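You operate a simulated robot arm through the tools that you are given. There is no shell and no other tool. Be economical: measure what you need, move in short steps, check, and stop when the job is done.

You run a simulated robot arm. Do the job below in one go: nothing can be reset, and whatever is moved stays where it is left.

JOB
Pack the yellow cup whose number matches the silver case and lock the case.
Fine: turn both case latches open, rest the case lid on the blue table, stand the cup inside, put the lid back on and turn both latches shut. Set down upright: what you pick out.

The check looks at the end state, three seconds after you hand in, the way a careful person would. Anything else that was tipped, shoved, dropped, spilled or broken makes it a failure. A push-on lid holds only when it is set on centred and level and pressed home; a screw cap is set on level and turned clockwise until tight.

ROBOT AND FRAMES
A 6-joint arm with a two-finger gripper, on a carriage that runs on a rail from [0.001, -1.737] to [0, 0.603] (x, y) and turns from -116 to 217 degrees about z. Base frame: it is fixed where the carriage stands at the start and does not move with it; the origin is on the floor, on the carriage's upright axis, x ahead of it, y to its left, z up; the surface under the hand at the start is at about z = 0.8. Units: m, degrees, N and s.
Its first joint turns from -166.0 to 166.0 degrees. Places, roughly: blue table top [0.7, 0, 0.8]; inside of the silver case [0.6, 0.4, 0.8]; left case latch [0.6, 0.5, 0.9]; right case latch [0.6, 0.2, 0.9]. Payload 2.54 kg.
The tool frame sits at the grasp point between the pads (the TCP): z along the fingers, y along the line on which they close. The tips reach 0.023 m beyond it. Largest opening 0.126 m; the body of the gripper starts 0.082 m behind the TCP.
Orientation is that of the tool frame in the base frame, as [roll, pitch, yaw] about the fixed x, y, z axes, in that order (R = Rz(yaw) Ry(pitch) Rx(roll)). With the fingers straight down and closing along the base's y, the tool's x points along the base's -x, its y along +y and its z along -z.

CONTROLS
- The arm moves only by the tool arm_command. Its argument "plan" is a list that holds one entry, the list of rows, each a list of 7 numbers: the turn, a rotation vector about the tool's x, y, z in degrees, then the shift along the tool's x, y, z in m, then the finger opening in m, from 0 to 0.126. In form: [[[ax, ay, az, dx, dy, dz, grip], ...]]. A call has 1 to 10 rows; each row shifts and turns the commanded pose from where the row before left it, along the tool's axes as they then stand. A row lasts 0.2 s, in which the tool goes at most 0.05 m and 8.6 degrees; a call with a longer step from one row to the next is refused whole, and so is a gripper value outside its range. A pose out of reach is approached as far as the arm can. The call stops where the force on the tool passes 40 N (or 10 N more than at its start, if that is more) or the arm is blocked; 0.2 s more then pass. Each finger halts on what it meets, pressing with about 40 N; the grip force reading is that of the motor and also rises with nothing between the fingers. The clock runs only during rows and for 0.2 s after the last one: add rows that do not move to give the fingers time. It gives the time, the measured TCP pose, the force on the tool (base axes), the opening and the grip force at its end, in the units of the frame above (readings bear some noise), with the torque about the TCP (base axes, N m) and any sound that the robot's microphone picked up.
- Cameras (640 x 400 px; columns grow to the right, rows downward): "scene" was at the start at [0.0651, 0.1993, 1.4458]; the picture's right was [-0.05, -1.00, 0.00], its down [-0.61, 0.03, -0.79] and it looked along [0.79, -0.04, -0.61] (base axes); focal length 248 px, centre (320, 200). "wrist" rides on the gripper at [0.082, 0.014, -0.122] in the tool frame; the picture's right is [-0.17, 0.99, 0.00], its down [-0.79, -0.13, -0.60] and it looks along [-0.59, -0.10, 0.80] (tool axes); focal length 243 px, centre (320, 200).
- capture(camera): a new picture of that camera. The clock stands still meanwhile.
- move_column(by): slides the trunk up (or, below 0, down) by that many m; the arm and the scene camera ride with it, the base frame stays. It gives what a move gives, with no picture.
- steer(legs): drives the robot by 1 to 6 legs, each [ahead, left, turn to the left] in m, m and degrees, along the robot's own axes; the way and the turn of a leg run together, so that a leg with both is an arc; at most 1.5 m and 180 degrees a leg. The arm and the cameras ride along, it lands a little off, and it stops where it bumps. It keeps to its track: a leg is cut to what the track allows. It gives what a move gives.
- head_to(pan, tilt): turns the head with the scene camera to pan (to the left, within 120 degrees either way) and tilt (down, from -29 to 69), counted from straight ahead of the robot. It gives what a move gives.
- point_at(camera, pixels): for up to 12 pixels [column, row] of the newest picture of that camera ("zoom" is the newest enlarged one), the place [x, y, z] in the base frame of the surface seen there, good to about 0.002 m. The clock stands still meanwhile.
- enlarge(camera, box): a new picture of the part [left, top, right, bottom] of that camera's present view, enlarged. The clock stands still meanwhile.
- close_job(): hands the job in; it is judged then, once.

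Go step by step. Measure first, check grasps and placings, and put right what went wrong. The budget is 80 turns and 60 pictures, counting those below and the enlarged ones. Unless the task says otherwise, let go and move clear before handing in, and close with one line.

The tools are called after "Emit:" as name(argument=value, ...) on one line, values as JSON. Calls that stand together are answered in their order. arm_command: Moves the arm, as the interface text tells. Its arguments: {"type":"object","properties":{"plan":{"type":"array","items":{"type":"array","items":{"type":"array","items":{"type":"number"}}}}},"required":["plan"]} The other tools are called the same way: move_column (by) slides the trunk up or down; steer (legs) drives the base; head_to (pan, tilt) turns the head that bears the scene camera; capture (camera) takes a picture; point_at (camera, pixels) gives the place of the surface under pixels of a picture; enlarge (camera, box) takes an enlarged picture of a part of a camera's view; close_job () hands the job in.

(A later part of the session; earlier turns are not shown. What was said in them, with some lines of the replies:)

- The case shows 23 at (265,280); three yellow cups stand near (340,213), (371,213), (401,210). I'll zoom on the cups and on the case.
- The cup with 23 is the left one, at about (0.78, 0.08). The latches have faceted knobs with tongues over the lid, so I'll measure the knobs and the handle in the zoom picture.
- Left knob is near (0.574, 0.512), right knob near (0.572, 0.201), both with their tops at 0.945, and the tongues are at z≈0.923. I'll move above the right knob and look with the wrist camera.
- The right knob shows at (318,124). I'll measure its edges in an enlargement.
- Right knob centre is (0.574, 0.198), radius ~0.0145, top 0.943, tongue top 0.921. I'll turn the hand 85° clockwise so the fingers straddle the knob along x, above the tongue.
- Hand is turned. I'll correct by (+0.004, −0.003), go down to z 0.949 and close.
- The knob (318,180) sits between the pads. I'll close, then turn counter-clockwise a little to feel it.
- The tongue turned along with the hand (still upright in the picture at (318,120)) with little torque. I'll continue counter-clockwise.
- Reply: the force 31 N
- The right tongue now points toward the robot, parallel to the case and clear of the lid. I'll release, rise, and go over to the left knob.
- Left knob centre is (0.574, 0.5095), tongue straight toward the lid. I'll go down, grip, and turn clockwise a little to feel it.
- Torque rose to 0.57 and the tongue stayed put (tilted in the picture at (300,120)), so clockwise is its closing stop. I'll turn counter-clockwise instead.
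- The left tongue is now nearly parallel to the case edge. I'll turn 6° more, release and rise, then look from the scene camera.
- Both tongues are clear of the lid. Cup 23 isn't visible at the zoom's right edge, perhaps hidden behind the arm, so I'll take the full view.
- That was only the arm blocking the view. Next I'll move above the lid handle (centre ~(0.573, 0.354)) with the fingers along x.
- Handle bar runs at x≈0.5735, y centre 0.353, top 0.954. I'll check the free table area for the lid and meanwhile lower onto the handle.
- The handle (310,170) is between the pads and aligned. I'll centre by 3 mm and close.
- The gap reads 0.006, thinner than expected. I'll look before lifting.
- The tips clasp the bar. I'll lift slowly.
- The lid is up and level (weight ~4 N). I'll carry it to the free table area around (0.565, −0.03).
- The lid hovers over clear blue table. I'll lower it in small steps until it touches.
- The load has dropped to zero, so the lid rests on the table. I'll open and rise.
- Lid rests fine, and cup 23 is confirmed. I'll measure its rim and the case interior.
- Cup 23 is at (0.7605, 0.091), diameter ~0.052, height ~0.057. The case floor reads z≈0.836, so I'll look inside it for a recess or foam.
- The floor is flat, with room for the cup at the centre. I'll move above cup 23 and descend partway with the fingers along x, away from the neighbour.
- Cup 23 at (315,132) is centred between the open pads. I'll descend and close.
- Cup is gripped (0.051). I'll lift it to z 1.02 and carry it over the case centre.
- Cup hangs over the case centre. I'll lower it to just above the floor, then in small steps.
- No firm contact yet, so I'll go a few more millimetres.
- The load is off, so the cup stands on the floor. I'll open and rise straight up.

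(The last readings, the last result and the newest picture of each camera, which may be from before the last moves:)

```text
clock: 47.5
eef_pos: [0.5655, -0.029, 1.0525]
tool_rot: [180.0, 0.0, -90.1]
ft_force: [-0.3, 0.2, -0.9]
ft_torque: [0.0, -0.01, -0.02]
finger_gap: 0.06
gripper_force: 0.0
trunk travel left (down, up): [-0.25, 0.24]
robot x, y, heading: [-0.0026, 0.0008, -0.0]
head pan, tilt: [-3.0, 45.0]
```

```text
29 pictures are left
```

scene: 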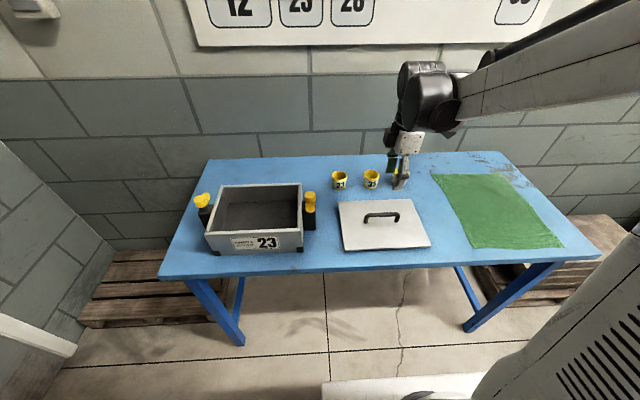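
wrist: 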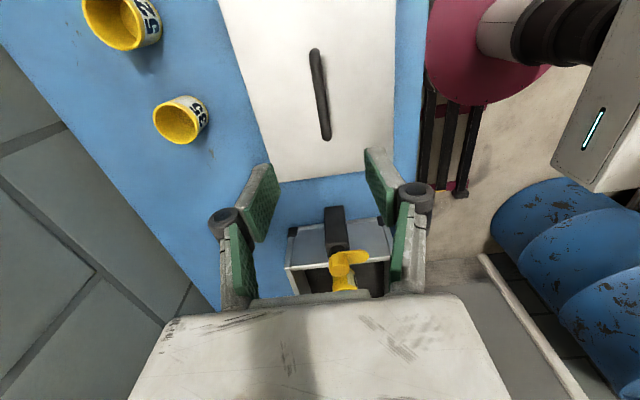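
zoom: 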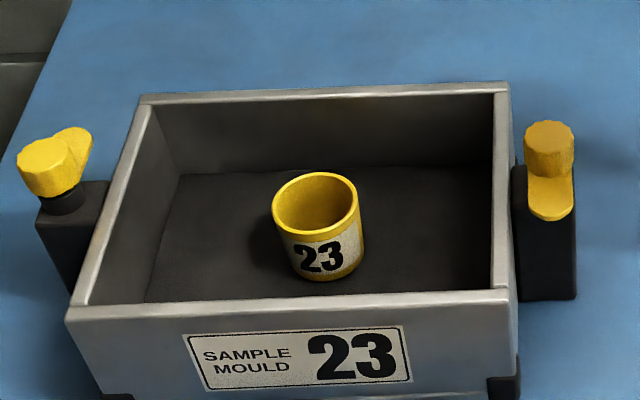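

Cup 23 stands upright in the case. I'll regrip the lid handle at its recorded pose (0.566, −0.030, 0.854).

Emit:
arm_command(plan=[[[0, 0, 0, 0, 0, 0.045, 0.06], [0, 0, 0, 0, 0, 0.045, 0.06], [0, 0, 0, 0, 0, 0.045, 0.06], [0, 0, 0, 0, 0, 0.04, 0.06], [0, 0, 0, 0, 0, 0.0235, 0.06], [0, 0, 0, 0, 0, 0, 0.03], [0, 0, 0, 0, 0, 0, 0.0], [0, 0, 0, 0, 0, 0, 0.0], [0, 0, 0, 0, 0, 0, 0.0], [0, 0, 0, 0, 0, 0, 0.0]]])

Emit:
capture(camera="wrist")

```text
clock: 49.7
eef_pos: [0.568, -0.0287, 0.8562]
tool_rot: [-180.0, -0.1, -90.0]
ft_force: [0.4, -0.3, 0.0]
ft_torque: [0.0, 0.02, -0.01]
finger_gap: 0.0061
gripper_force: 33.5
trunk travel left (down, up): [-0.25, 0.24]
robot x, y, heading: [-0.0006, -0.0009, -0.1]
head pan, tilt: [-3.0, 45.0]
```

```text
28 pictures are left
```

wrist: 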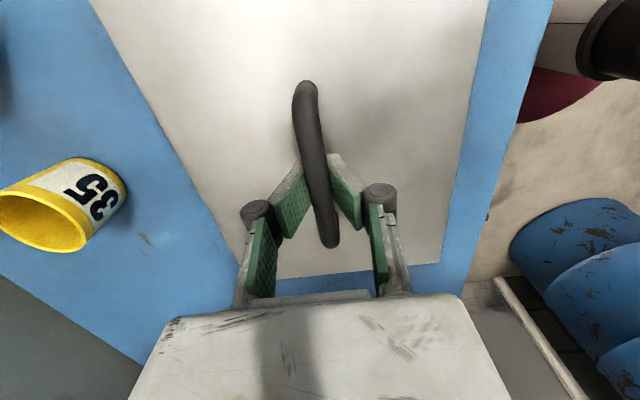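

Handle is gripped. I'll lift and carry it back over the case by the reverse of the original motion.

Emit:
arm_command(plan=[[[0, 0, 0, 0, 0, -0.02, 0], [0, 0, 0, 0, 0, -0.04, 0], [0, 0, 0, 0, 0, -0.045, 0], [0, 0, 0, 0, 0, -0.045, 0], [0, 0, 0, 0, 0, -0.04, 0], [0, 0, 0, 0, 0, -0.02, 0], [0, 0, 0, 0, 0, 0, 0]]])

Emit:
arm_command(plan=[[[0, 0, 0, -0.03, 0, 0, 0], [0, 0, 0, -0.046, -0.0016, 0, 0], [0, 0, 0, -0.046, -0.0016, 0, 0], [0, 0, 0, -0.046, -0.0016, 0, 0], [0, 0, 0, -0.046, -0.0016, 0, 0], [0, 0, 0, -0.046, -0.0016, 0, 0], [0, 0, 0, -0.046, -0.0016, 0, 0], [0, 0, 0, -0.046, 0, 0, 0], [0, 0, 0, -0.03, 0, 0, 0], [0, 0, 0, 0, 0, 0, 0]]])

Emit:
arm_command(plan=[[[0, 0, 0, 0, 0, 0.03, 0], [0, 0, 0, 0, 0, 0.03, 0], [0, 0, 0, 0, 0, 0.01, 0], [0, 0, 0, 0, 0, 0, 0]]])

Emit:
enlarge(camera="scene", box=[190, 150, 330, 260])

```text
clock: 51.3
eef_pos: [0.5689, -0.0297, 1.0645]
tool_rot: [-179.9, 0.0, -90.0]
ft_force: [-0.5, -0.5, -4.1]
ft_torque: [0.0, -0.02, -0.02]
finger_gap: 0.0058
gripper_force: 32.4
trunk travel left (down, up): [-0.25, 0.24]
robot x, y, heading: [0.0041, 0.0025, 0.1]
head pan, tilt: [-3.0, 45.0]
```

```text
clock: 53.5
eef_pos: [0.579, 0.3515, 1.0652]
tool_rot: [180.0, 0.1, -90.0]
ft_force: [0.8, -0.2, -4.6]
ft_torque: [-0.01, 0.03, 0.01]
finger_gap: 0.0058
gripper_force: 32.5
trunk travel left (down, up): [-0.25, 0.24]
robot x, y, heading: [-0.0025, -0.0021, -0.2]
head pan, tilt: [-3.0, 45.0]
```

```text
clock: 54.5
eef_pos: [0.5766, 0.3505, 0.9959]
tool_rot: [180.0, 0.0, -89.9]
ft_force: [-0.2, 0.2, -4.2]
ft_torque: [0.01, -0.02, 0.0]
finger_gap: 0.0063
gripper_force: 32.9
trunk travel left (down, up): [-0.25, 0.24]
robot x, y, heading: [-0.0008, -0.0036, -0.0]
head pan, tilt: [-3.0, 45.0]
```

```text
3.64 times, centred on (260, 205) of scene
```

zoom: 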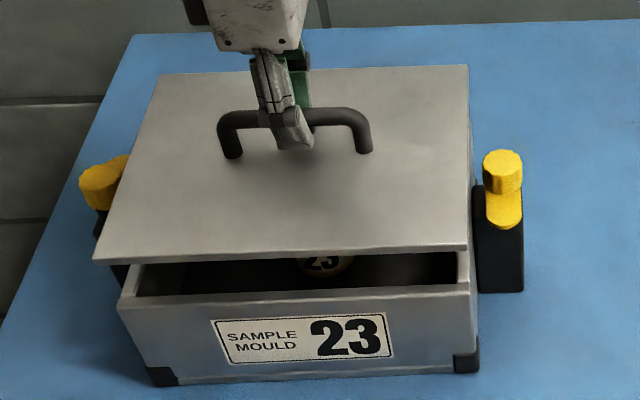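

The lid hovers about 4 cm up. I'll measure its edges against the case rim edges.

Emit:
point_at(camera="zoom", pixels=[[100, 255], [462, 245], [464, 70], [464, 150], [280, 247], [125, 298], [463, 288], [280, 297], [160, 78], [120, 205]])

Emit:
capture(camera="wrist")

```text
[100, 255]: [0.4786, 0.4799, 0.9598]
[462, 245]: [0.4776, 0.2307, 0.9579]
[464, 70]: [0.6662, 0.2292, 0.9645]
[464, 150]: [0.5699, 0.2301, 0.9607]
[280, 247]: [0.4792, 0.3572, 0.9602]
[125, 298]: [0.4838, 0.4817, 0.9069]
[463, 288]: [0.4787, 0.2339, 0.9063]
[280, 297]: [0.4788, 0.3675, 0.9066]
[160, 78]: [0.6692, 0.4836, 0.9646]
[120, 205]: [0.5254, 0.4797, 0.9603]
```

```text
26 pictures are left
```

wrist: 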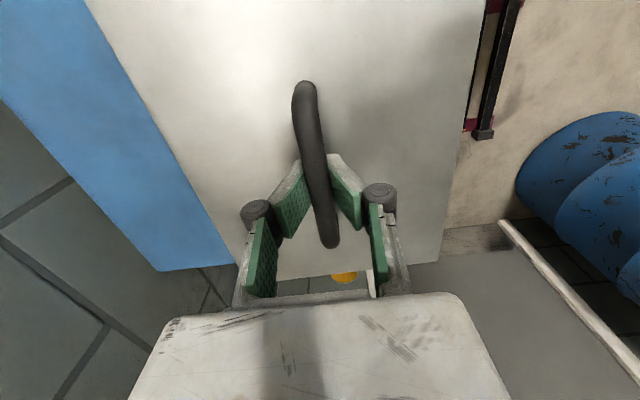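

The scene points suggest the lid's back edge is ~5 mm high (0.9645 vs 0.959). I'll verify through the wrist camera.

Emit:
point_at(camera="wrist", pixels=[[110, 40], [160, 110], [230, 225], [470, 40], [455, 110], [440, 230], [280, 80], [350, 80], [280, 260], [400, 240]])

```text
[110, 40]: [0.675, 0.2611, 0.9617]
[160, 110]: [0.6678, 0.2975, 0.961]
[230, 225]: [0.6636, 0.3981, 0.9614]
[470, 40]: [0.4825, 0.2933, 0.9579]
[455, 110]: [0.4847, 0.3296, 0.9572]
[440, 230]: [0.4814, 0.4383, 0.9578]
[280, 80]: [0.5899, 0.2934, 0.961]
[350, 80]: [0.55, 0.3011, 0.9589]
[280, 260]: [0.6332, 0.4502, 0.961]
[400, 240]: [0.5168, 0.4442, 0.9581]
```

The tilt is real, about 1.2° about y. I'll level it, nudge slightly and lower to just above the rim.

Emit:
arm_command(plan=[[[-1.2, 0, 0, 0, 0, 0, 0], [0, 0, 0, -0.001, 0.0007, 0.015, 0], [0, 0, 0, 0, 0, 0.012, 0], [0, 0, 0, 0, 0, 0.004, 0], [0, 0, 0, 0, 0, 0, 0]]])

Emit:
enlarge(camera="scene", box=[190, 150, 330, 260])

Emit:
point_at(camera="zoom", pixels=[[160, 92], [460, 85], [300, 95], [140, 265], [460, 258], [300, 265]])

```text
clock: 55.7
eef_pos: [0.5753, 0.3549, 0.9639]
tool_rot: [178.8, 0.0, -90.0]
ft_force: [0.8, 0.4, -4.2]
ft_torque: [-0.04, 0.04, 0.0]
finger_gap: 0.0061
gripper_force: 32.6
trunk travel left (down, up): [-0.25, 0.24]
robot x, y, heading: [0.0014, 0.0001, 0.0]
head pan, tilt: [-3.0, 45.0]
```

```text
3.64 times, centred on (260, 205) of scene
```

zoom: 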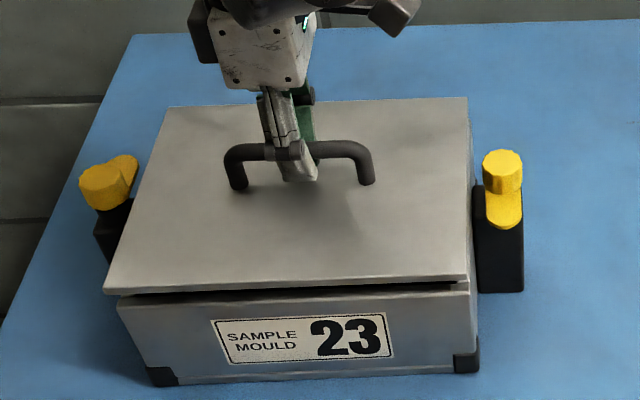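

```text
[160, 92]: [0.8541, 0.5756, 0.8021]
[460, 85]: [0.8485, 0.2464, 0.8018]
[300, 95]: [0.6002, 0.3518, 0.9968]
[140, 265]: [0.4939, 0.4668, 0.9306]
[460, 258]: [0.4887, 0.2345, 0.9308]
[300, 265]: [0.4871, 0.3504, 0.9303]
```

The lid is level and close to the rim. I'll lower slowly to seating.

Emit:
arm_command(plan=[[[0, 0, 0, 0, 0, 0.003, 0], [0, 0, 0, 0, 0, 0.003, 0], [0, 0, 0, 0, 0, 0.002, 0], [0, 0, 0, 0, 0, 0.002, 0], [0, 0, 0, 0, 0, 0, 0]]])

Emit:
enlarge(camera="scene", box=[190, 150, 330, 260])

```text
clock: 56.9
eef_pos: [0.5761, 0.3538, 0.953]
tool_rot: [178.7, 0.0, -89.9]
ft_force: [0.3, 0.3, -3.5]
ft_torque: [0.01, 0.03, -0.03]
finger_gap: 0.006
gripper_force: 32.7
trunk travel left (down, up): [-0.25, 0.24]
robot x, y, heading: [0.0011, -0.0021, 0.4]
head pan, tilt: [-3.0, 45.0]
```

```text
3.64 times, centred on (260, 205) of scene
```

zoom: 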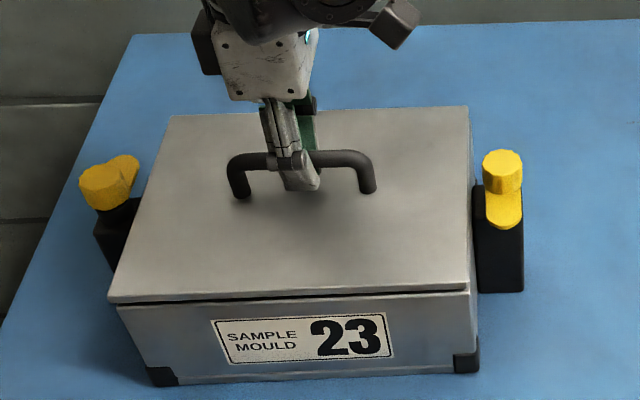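

The plug is entering without side force and about 3 mm is left. I'll continue down until it takes the load.

Emit:
arm_command(plan=[[[0, 0, 0, 0, 0, 0.0015, 0], [0, 0, 0, 0, 0, 0.0015, 0], [0, 0, 0, 0, 0, 0.001, 0], [0, 0, 0, 0, 0, 0, 0]]])

Emit:
enlarge(camera="scene", box=[190, 150, 330, 260])

```text
clock: 57.9
eef_pos: [0.5743, 0.3545, 0.949]
tool_rot: [178.8, -0.1, -90.0]
ft_force: [0.3, 1.1, -3.3]
ft_torque: [0.0, -0.01, -0.01]
finger_gap: 0.0061
gripper_force: 33.1
trunk travel left (down, up): [-0.25, 0.24]
robot x, y, heading: [-0.0019, 0.0008, -0.0]
head pan, tilt: [-3.0, 45.0]
```

```text
3.64 times, centred on (260, 205) of scene
```

zoom: 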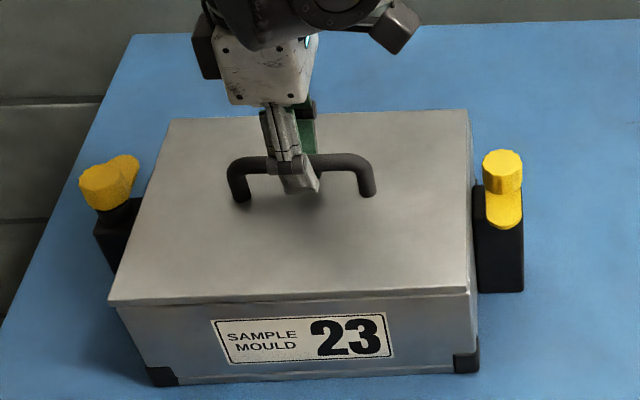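

Still carrying most of the weight. I'll go down another 2 mm.

Emit:
arm_command(plan=[[[0, 0, 0, 0, 0, 0.001, 0], [0, 0, 0, 0, 0, 0.001, 0], [0, 0, 0, 0, 0, 0, 0]]])

Emit:
enlarge(camera="scene", box=[205, 215, 305, 260])

```text
clock: 58.7
eef_pos: [0.5731, 0.3548, 0.9482]
tool_rot: [178.8, 0.0, -90.0]
ft_force: [0.2, 1.3, -0.6]
ft_torque: [-0.24, -0.01, 0.03]
finger_gap: 0.0061
gripper_force: 32.5
trunk travel left (down, up): [-0.25, 0.24]
robot x, y, heading: [-0.0031, 0.0015, -0.2]
head pan, tilt: [-3.0, 45.0]
```

```text
6.40 times, centred on (255, 238) of scene
```

zoom: 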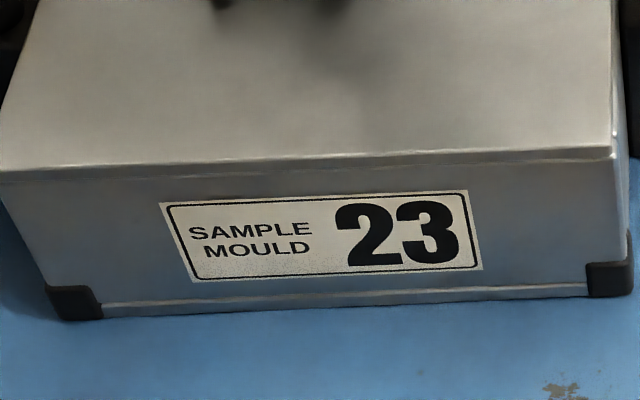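

The load is off and the seam looks closed along the front. I'll press gently, release and inspect.

Emit:
arm_command(plan=[[[0, 0, 0, 0, 0, 0.001, 0], [0, 0, 0, 0, 0, 0.001, 0], [0, 0, 0, 0, 0, 0, 0]]])

Emit:
arm_command(plan=[[[0, 0, 0, 0, 0, 0, 0.03], [0, 0, 0, 0, 0, 0, 0.06], [0, 0, 0, 0, 0, 0, 0.06], [0, 0, 0, 0, 0, -0.02, 0.06], [1.2, 0, 0, 0, 0, -0.04, 0.06], [0, 0, 0, 0, 0, -0.045, 0.06], [0, 0, 0, 0, 0, 0, 0.06]]])

Emit:
enlarge(camera="scene", box=[190, 165, 330, 265])

Emit:
capture(camera="wrist")

```text
clock: 59.5
eef_pos: [0.5748, 0.3542, 0.9471]
tool_rot: [178.8, -0.1, -90.0]
ft_force: [-1.8, 0.3, 0.3]
ft_torque: [0.02, 0.0, 0.06]
finger_gap: 0.006
gripper_force: 31.5
trunk travel left (down, up): [-0.25, 0.24]
robot x, y, heading: [-0.0036, -0.0053, 0.1]
head pan, tilt: [-3.0, 45.0]
```

```text
clock: 61.1
eef_pos: [0.5719, 0.3498, 1.0497]
tool_rot: [-180.0, 0.0, -90.1]
ft_force: [-0.7, 0.0, -0.6]
ft_torque: [0.02, -0.03, 0.01]
finger_gap: 0.0599
gripper_force: 0.1
trunk travel left (down, up): [-0.25, 0.24]
robot x, y, heading: [-0.0004, 0.0013, 0.2]
head pan, tilt: [-3.0, 45.0]
```

```text
4.00 times, centred on (260, 215) of scene
```

zoom: 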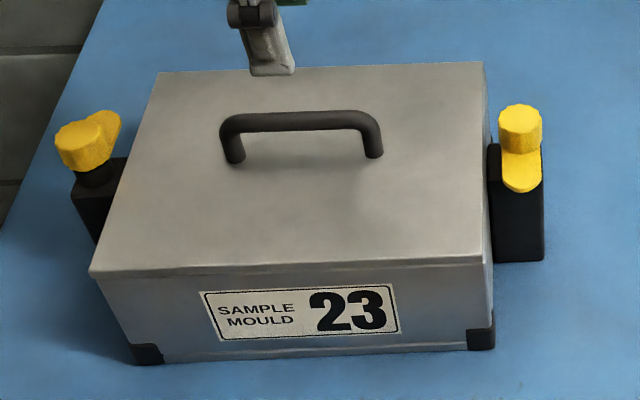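

```text
20 pictures are left
```

wrist: 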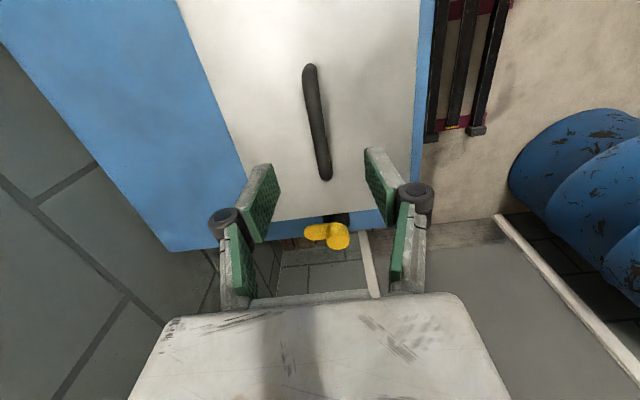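

The lid looks seated. I'll measure its level and position (originally z≈0.9155, left edge y≈0.481).

Emit:
point_at(camera="zoom", pixels=[[165, 76], [476, 66], [100, 265], [474, 255], [320, 70], [290, 262], [478, 160], [130, 170], [487, 200]])

Emit:
point_at(camera="wrist", pixels=[[185, 15], [240, 170], [415, 15], [400, 140], [290, 216], [370, 206], [300, 30]])

Emit:
enlarge(camera="scene", box=[205, 220, 255, 260])

Emit:
enlarge(camera="scene", box=[275, 175, 325, 245])

```text
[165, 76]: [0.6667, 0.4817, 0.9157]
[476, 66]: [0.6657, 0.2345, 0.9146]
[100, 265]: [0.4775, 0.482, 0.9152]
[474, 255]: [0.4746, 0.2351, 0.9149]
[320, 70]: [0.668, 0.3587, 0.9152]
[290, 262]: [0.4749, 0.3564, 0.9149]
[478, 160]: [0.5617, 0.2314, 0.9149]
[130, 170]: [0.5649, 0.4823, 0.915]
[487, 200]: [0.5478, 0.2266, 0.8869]
```

```text
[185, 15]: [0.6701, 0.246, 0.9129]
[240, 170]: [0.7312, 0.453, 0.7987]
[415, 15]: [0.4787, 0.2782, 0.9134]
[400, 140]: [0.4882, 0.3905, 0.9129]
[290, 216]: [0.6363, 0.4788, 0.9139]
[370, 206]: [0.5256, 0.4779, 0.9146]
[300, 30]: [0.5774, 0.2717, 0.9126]
```

```text
10.00 times, centred on (230, 240) of scene
```

zoom: 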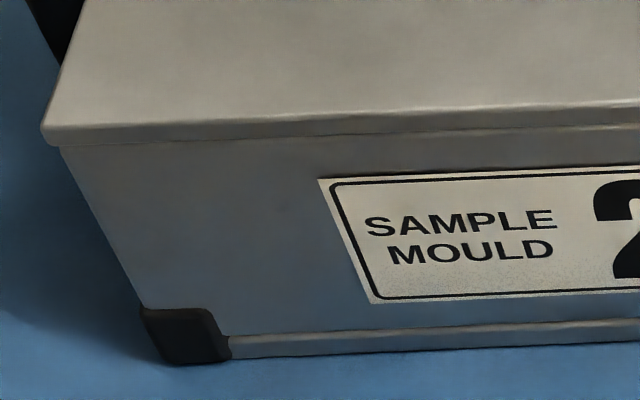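

```text
5.71 times, centred on (300, 210) of scene
```

zoom: 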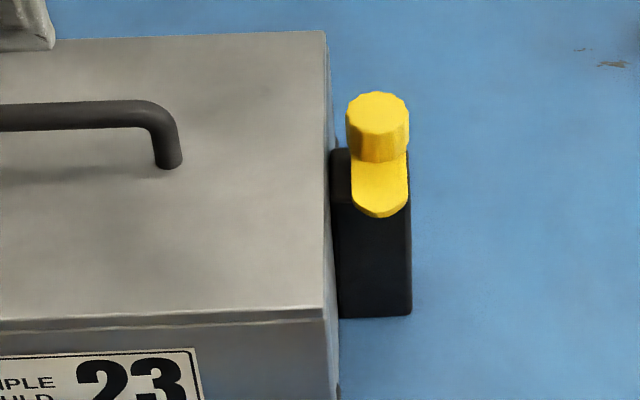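

The lid is flush and level (all corners z≈0.915). Next is the left latch: move above its knob and turn the hand counter-clockwise first, so it can be turned clockwise shut.

Emit:
arm_command(plan=[[[0, 0, 0, -0.04, -0.0005, 0, 0.06], [0, 0, 0, -0.04, -0.0005, 0, 0.06], [0, 0, 0, -0.04, -0.0005, 0, 0.06], [0, 0, 0, -0.0395, -0.0005, 0, 0.06], [0, 0, -8.5, 0, 0, 0, 0.06], [0, 0, -8.5, 0, 0, 0, 0.06], [0, 0, -8.5, 0, 0, 0, 0.06], [0, 0, -8.5, 0, 0, 0, 0.06], [0, 0, -8.5, 0, 0, 0, 0.06], [0, 0, -8.5, 0, 0, 0, 0.06]]])

Emit:
arm_command(plan=[[[0, 0, -8, 0, 0, 0, 0.06], [0, 0, -8, 0, 0, 0, 0.06], [0, 0, -8, 0, 0, 0, 0.06], [0, 0, 0, 0, 0, 0, 0.06]]])

```text
clock: 63.3
eef_pos: [0.5775, 0.5137, 1.0513]
tool_rot: [180.0, 0.0, -38.9]
ft_force: [1.0, 0.7, -0.6]
ft_torque: [0.0, -0.01, 0.0]
finger_gap: 0.06
gripper_force: 0.2
trunk travel left (down, up): [-0.25, 0.24]
robot x, y, heading: [-0.0002, -0.0, -0.1]
head pan, tilt: [-3.0, 45.0]
```

```text
clock: 64.3
eef_pos: [0.5779, 0.5139, 1.0523]
tool_rot: [-180.0, 0.0, -15.0]
ft_force: [-0.6, 0.2, -0.7]
ft_torque: [0.01, 0.04, -0.02]
finger_gap: 0.0602
gripper_force: 0.1
trunk travel left (down, up): [-0.25, 0.24]
robot x, y, heading: [-0.0029, 0.0005, -0.1]
head pan, tilt: [-3.0, 45.0]
```

Hand is at (0.578, 0.514). I'll correct to the knob centre (0.574, 0.5095) and descend to z 0.950.

Emit:
arm_command(plan=[[[0, 0, 0, -0.0027, 0.005, 0.035, 0.06], [0, 0, 0, 0, 0, 0.035, 0.06], [0, 0, 0, 0, 0, 0.022, 0.06], [0, 0, 0, 0, 0, 0.01, 0.06], [0, 0, 0, 0, 0, 0, 0.06]]])

Emit:
capture(camera="wrist")

```text
clock: 65.5
eef_pos: [0.5731, 0.509, 0.949]
tool_rot: [180.0, 0.1, -15.0]
ft_force: [0.3, 0.3, 0.4]
ft_torque: [-0.01, 0.0, -0.01]
finger_gap: 0.0598
gripper_force: 0.1
trunk travel left (down, up): [-0.25, 0.24]
robot x, y, heading: [0.0016, 0.0006, -0.0]
head pan, tilt: [-3.0, 45.0]
```

```text
17 pictures are left
```

wrist: 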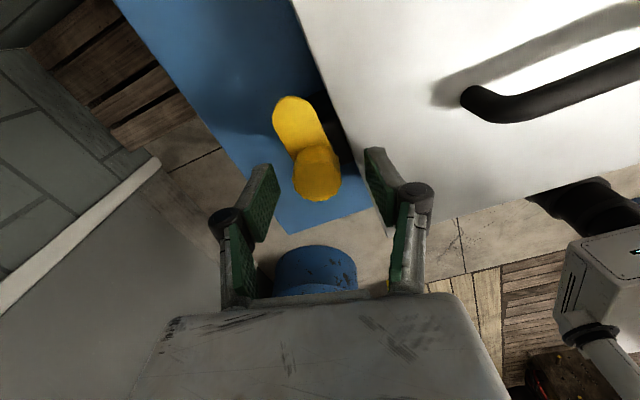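

The knob is centred at (315,175). I'll close and turn clockwise.

Emit:
arm_command(plan=[[[0, 0, 0, 0, 0, 0, 0.02], [0, 0, 0, 0, 0, 0, 0.02], [0, 0, 0, 0, 0, 0, 0.02], [0, 0, 8.5, 0, 0, 0, 0.02], [0, 0, 8.5, 0, 0, 0, 0.02], [0, 0, 8.5, 0, 0, 0, 0.02], [0, 0, 8.5, 0, 0, 0, 0.02], [0, 0, 8.5, 0, 0, 0, 0.02], [0, 0, 8.5, 0, 0, 0, 0.02]]])

Emit:
arm_command(plan=[[[0, 0, 8.5, 0, 0, 0, 0.02], [0, 0, 8.5, 0, 0, 0, 0.02], [0, 0, 8.5, 0, 0, 0, 0.02], [0, 0, 8.5, 0, 0, 0, 0.02], [0, 0, 5, 0, 0, 0, 0.02]]])

Emit:
capture(camera="wrist")

```text
clock: 67.0
eef_pos: [0.5741, 0.5095, 0.9491]
tool_rot: [-179.8, -0.1, -43.1]
ft_force: [2.8, 6.4, -0.4]
ft_torque: [0.14, -0.2, 0.0]
finger_gap: 0.0313
gripper_force: 45.4
trunk travel left (down, up): [-0.25, 0.24]
robot x, y, heading: [0.0006, -0.0018, -0.1]
head pan, tilt: [-3.0, 45.0]
stopped in row 7: the force on the tool passed its limit at 41 N (the readings are from after the stop); the commanded pose is now the measured one
```

```text
clock: 68.2
eef_pos: [0.5743, 0.5107, 0.9499]
tool_rot: [-179.8, 0.0, -82.2]
ft_force: [22.1, 20.1, 21.5]
ft_torque: [-0.25, -0.72, 0.07]
finger_gap: 0.0312
gripper_force: 44.9
trunk travel left (down, up): [-0.25, 0.24]
robot x, y, heading: [0.0028, 0.0013, 0.1]
head pan, tilt: [-3.0, 45.0]
```

```text
16 pictures are left
```

wrist: 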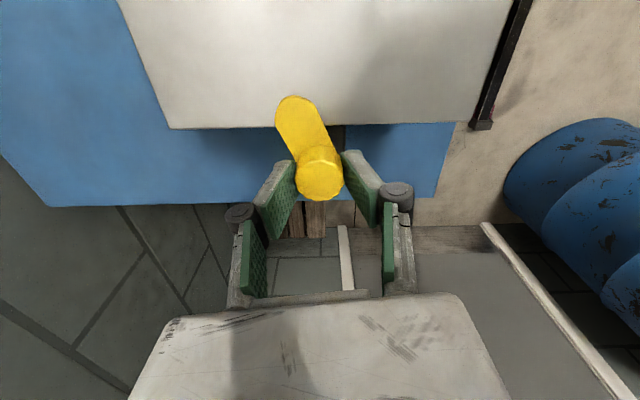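

The tongue follows, about 67° turned, with some side load. I'll relax the grip, regrip and turn the last ~26°.

Emit:
arm_command(plan=[[[0, 0, 0, 0, 0, 0, 0.05], [0, 0, 0, 0, 0, 0, 0.05], [0, 0, 0, 0, 0, 0, 0.02], [0, 0, 0, 0, 0, 0, 0.02], [0, 0, 0, 0, 0, 0, 0.02], [0, 0, 7, 0, 0, 0, 0.02], [0, 0, 7, 0, 0, 0, 0.02], [0, 0, 7, 0, 0, 0, 0.02], [0, 0, 5, 0, 0, 0, 0.02]]])

Emit:
capture(camera="wrist")

```text
clock: 70.2
eef_pos: [0.5752, 0.5097, 0.9488]
tool_rot: [-180.0, 0.0, -108.1]
ft_force: [12.2, 1.0, -5.8]
ft_torque: [0.1, -0.29, 0.55]
finger_gap: 0.0316
gripper_force: 44.6
trunk travel left (down, up): [-0.25, 0.24]
robot x, y, heading: [0.0004, 0.0027, -0.2]
head pan, tilt: [-3.0, 45.0]
```

```text
15 pictures are left
```

wrist: 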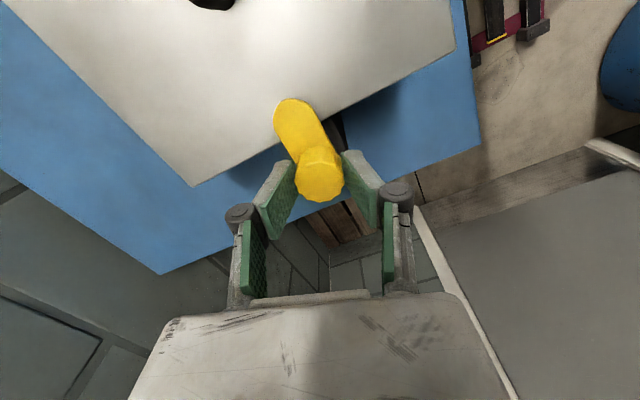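

Torque is 0.55 at the stop and the tongue lies over the lid, so the left latch is shut. I'll release, rise and turn the hand toward −174°.

Emit:
arm_command(plan=[[[0, 0, 0, 0, 0, 0, 0.06], [0, 0, 0, 0, 0, 0, 0.06], [0, 0, 0, 0, 0, -0.03, 0.06], [0, 0, 0, 0, 0, -0.04, 0.06], [0, 0, 0, 0, 0, -0.04, 0.06]]])

Emit:
arm_command(plan=[[[0, 0, 8.25, 0, 0, 0, 0.06], [0, 0, 8.25, 0, 0, 0, 0.06], [0, 0, 8.25, 0, 0, 0, 0.06], [0, 0, 8.25, 0, 0, 0, 0.06], [0, 0, 8.25, 0, 0, 0, 0.06], [0, 0, 8.25, 0, 0, 0, 0.06], [0, 0, 8.25, 0, 0, 0, 0.06], [0, 0, 8.25, 0, 0, 0, 0.06], [0, 0, 0, 0, 0, 0, 0.06]]])

Emit:
arm_command(plan=[[[0, 0, 0, 0.0045, -0.0443, 0, 0.06], [0, 0, 0, 0.0045, -0.0443, 0, 0.06], [0, 0, 0, 0.0045, -0.0443, 0, 0.06], [0, 0, 0, 0.0045, -0.0443, 0, 0.06], [0, 0, 0, 0.0045, -0.0443, 0, 0.06], [0, 0, 0, 0.0045, -0.0443, 0, 0.06], [0, 0, 0, 0.0045, -0.0443, 0, 0.06], [0, 0, 0, 0, 0, 0, 0.06]]])

```text
clock: 71.4
eef_pos: [0.5735, 0.5113, 1.061]
tool_rot: [180.0, 0.1, -108.2]
ft_force: [-0.4, 1.0, 0.8]
ft_torque: [-0.04, 0.05, 0.02]
finger_gap: 0.0601
gripper_force: 0.1
trunk travel left (down, up): [-0.25, 0.24]
robot x, y, heading: [0.0021, 0.0002, -0.2]
head pan, tilt: [-3.0, 45.0]
```

```text
clock: 73.4
eef_pos: [0.5732, 0.5106, 1.06]
tool_rot: [180.0, 0.0, -174.2]
ft_force: [0.1, -1.2, -0.7]
ft_torque: [-0.01, 0.01, -0.01]
finger_gap: 0.06
gripper_force: 0.0
trunk travel left (down, up): [-0.25, 0.24]
robot x, y, heading: [-0.0039, 0.0025, 0.2]
head pan, tilt: [-3.0, 45.0]
```

```text
clock: 75.2
eef_pos: [0.5742, 0.1953, 1.0576]
tool_rot: [179.9, 0.0, -174.1]
ft_force: [0.5, -0.6, -1.1]
ft_torque: [0.05, -0.03, 0.0]
finger_gap: 0.06
gripper_force: 0.1
trunk travel left (down, up): [-0.25, 0.24]
robot x, y, heading: [0.0022, 0.0019, 0.1]
head pan, tilt: [-3.0, 45.0]
```

I'm over the right knob and will nudge +2 mm in y and descend.

Emit:
arm_command(plan=[[[0, 0, 0, 0, 0.002, 0.035, 0.06], [0, 0, 0, 0, 0, 0.035, 0.06], [0, 0, 0, 0, 0, 0.027, 0.06], [0, 0, 0, 0, 0, 0.011, 0.06], [0, 0, 0, 0, 0, 0, 0.06]]])

Emit:
capture(camera="wrist")

```text
clock: 76.4
eef_pos: [0.572, 0.1985, 0.9509]
tool_rot: [180.0, 0.1, -174.0]
ft_force: [-0.4, 0.3, -0.2]
ft_torque: [0.01, -0.01, -0.04]
finger_gap: 0.0601
gripper_force: 0.1
trunk travel left (down, up): [-0.25, 0.24]
robot x, y, heading: [0.0005, 0.0016, 0.1]
head pan, tilt: [-3.0, 45.0]
```

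```text
14 pictures are left
```

wrist: 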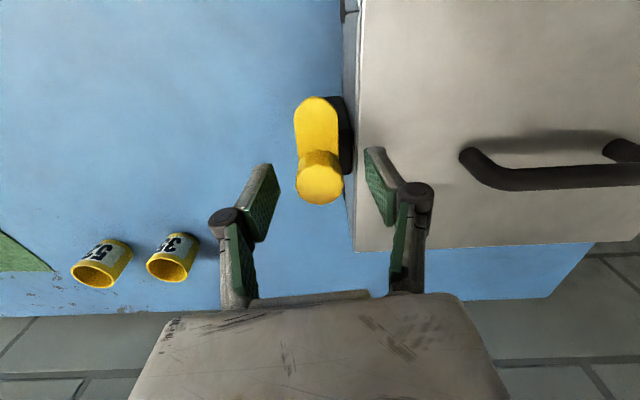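

The knob is between the pads. I'll close and turn clockwise.

Emit:
arm_command(plan=[[[0, 0, 0, -0.0015, 0, 0, 0.02], [0, 0, 0, 0, 0, 0, 0.02], [0, 0, 0, 0, 0, 0, 0.02], [0, 0, 0, 0, 0, 0, 0.02], [0, 0, 8, 0, 0, 0, 0.02], [0, 0, 8, 0, 0, 0, 0.02], [0, 0, 8, 0, 0, 0, 0.02], [0, 0, 8, 0, 0, 0, 0.02], [0, 0, 8, 0, 0, 0, 0.02], [0, 0, 8, 0, 0, 0, 0.02]]])

```text
clock: 78.2
eef_pos: [0.5753, 0.1983, 0.9514]
tool_rot: [-179.9, 0.0, 153.7]
ft_force: [-3.6, -4.3, -1.9]
ft_torque: [-0.36, 0.16, 0.02]
finger_gap: 0.0311
gripper_force: 44.8
trunk travel left (down, up): [-0.25, 0.24]
robot x, y, heading: [-0.0005, -0.0003, 0.1]
head pan, tilt: [-3.0, 45.0]
stopped in row 9: the force on the tool passed its limit at 41 N (the readings are from after the stop); the commanded pose is now the measured one
```

It stopped on side force after ~32°, and the pose has now re-zeroed. I'll continue clockwise.

Emit:
arm_command(plan=[[[0, 0, 7, 0, 0, 0, 0.02], [0, 0, 7, 0, 0, 0, 0.02], [0, 0, 7, 0, 0, 0, 0.02], [0, 0, 7, 0, 0, 0, 0.02], [0, 0, 0, 0, 0, 0, 0.05], [0, 0, 0, 0, 0, 0, 0.05]]])

Emit:
arm_command(plan=[[[0, 0, 0, 0, 0, 0, 0.02], [0, 0, 0, 0, 0, 0, 0.02], [0, 0, 0, 0, 0, 0, 0.02], [0, 0, 7, 0, 0, 0, 0.02], [0, 0, 7, 0, 0, 0, 0.02], [0, 0, 7, 0, 0, 0, 0.02], [0, 0, 7, 0, 0, 0, 0.02], [0, 0, 6, 0, 0, 0, 0.02]]])

Emit:
capture(camera="wrist")

```text
clock: 79.6
eef_pos: [0.5738, 0.1974, 0.9521]
tool_rot: [-179.9, 0.0, 125.7]
ft_force: [-0.6, -0.3, 1.2]
ft_torque: [-0.02, 0.02, -0.01]
finger_gap: 0.0502
gripper_force: 0.0
trunk travel left (down, up): [-0.25, 0.24]
robot x, y, heading: [0.002, -0.0013, -0.1]
head pan, tilt: [-3.0, 45.0]
```

```text
clock: 81.4
eef_pos: [0.5747, 0.1989, 0.9506]
tool_rot: [179.9, 0.0, 91.7]
ft_force: [3.2, 1.9, 16.6]
ft_torque: [0.09, -0.05, 0.55]
finger_gap: 0.0314
gripper_force: 45.0
trunk travel left (down, up): [-0.25, 0.24]
robot x, y, heading: [0.0026, -0.0019, 0.0]
head pan, tilt: [-3.0, 45.0]
```

```text
13 pictures are left
```

wrist: 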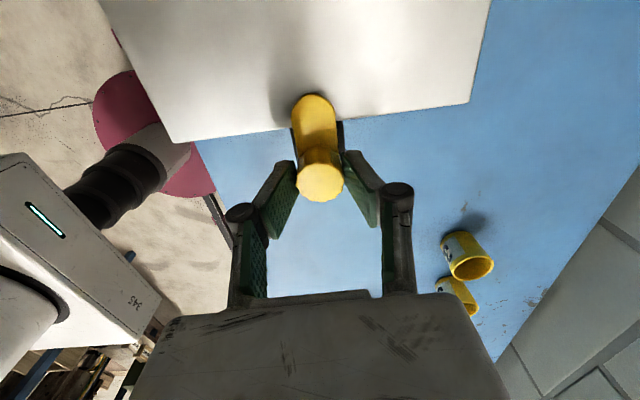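

Torque is 0.55 at the stop and the tongue lies over the lid, so the right latch is shut. I'll release, rise, and move clear for a final look.

Emit:
arm_command(plan=[[[0, 0, 0, 0, 0, 0, 0.06], [0, 0, 0, 0, 0, 0, 0.06], [0, 0, 0, 0, 0, -0.03, 0.06], [0, 0, 0, 0, 0, -0.045, 0.06], [0, 0, 0, 0, 0, -0.045, 0.06], [0, 0, 0, 0, 0, -0.045, 0.06], [0, 0, 0, -0.045, 0, 0, 0.06], [0, 0, 0, -0.045, 0, 0, 0.06], [0, 0, 0, -0.045, 0, 0, 0.06], [0, 0, 0, 0, 0, 0, 0.06]]])

Emit:
capture(camera="scene")

Emit:
enlarge(camera="scene", box=[180, 165, 340, 265])

```text
clock: 83.6
eef_pos: [0.5831, 0.0658, 1.1141]
tool_rot: [180.0, 0.0, 91.7]
ft_force: [0.1, -0.2, 0.3]
ft_torque: [0.02, -0.01, 0.01]
finger_gap: 0.0598
gripper_force: 0.1
trunk travel left (down, up): [-0.25, 0.24]
robot x, y, heading: [-0.0007, -0.0006, -0.1]
head pan, tilt: [-3.0, 45.0]
```

```text
12 pictures are left
```

scene: 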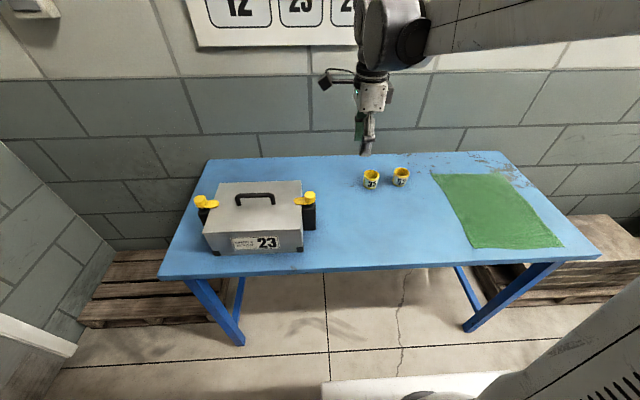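

```text
4.00 times, centred on (260, 215) of scene
```

zoom: 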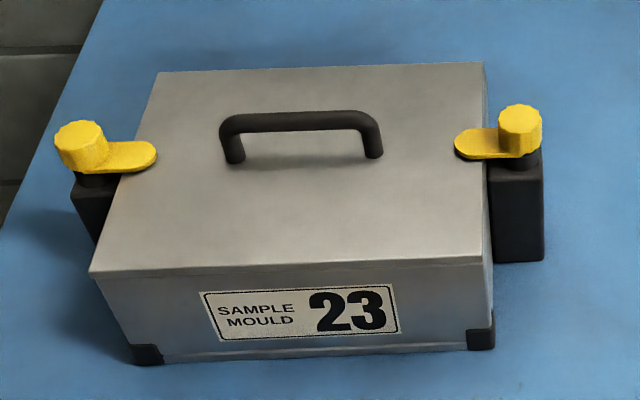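

The lid is flush, both tongues lie over it as at the start, the other two cups stand untouched, and the arm is clear. I'm handing in.

Emit:
close_job()

```text
The job is handed in.
```

Cup 23 is standing upright inside the silver case, the lid is back on level, and both latches are turned shut to their stops.
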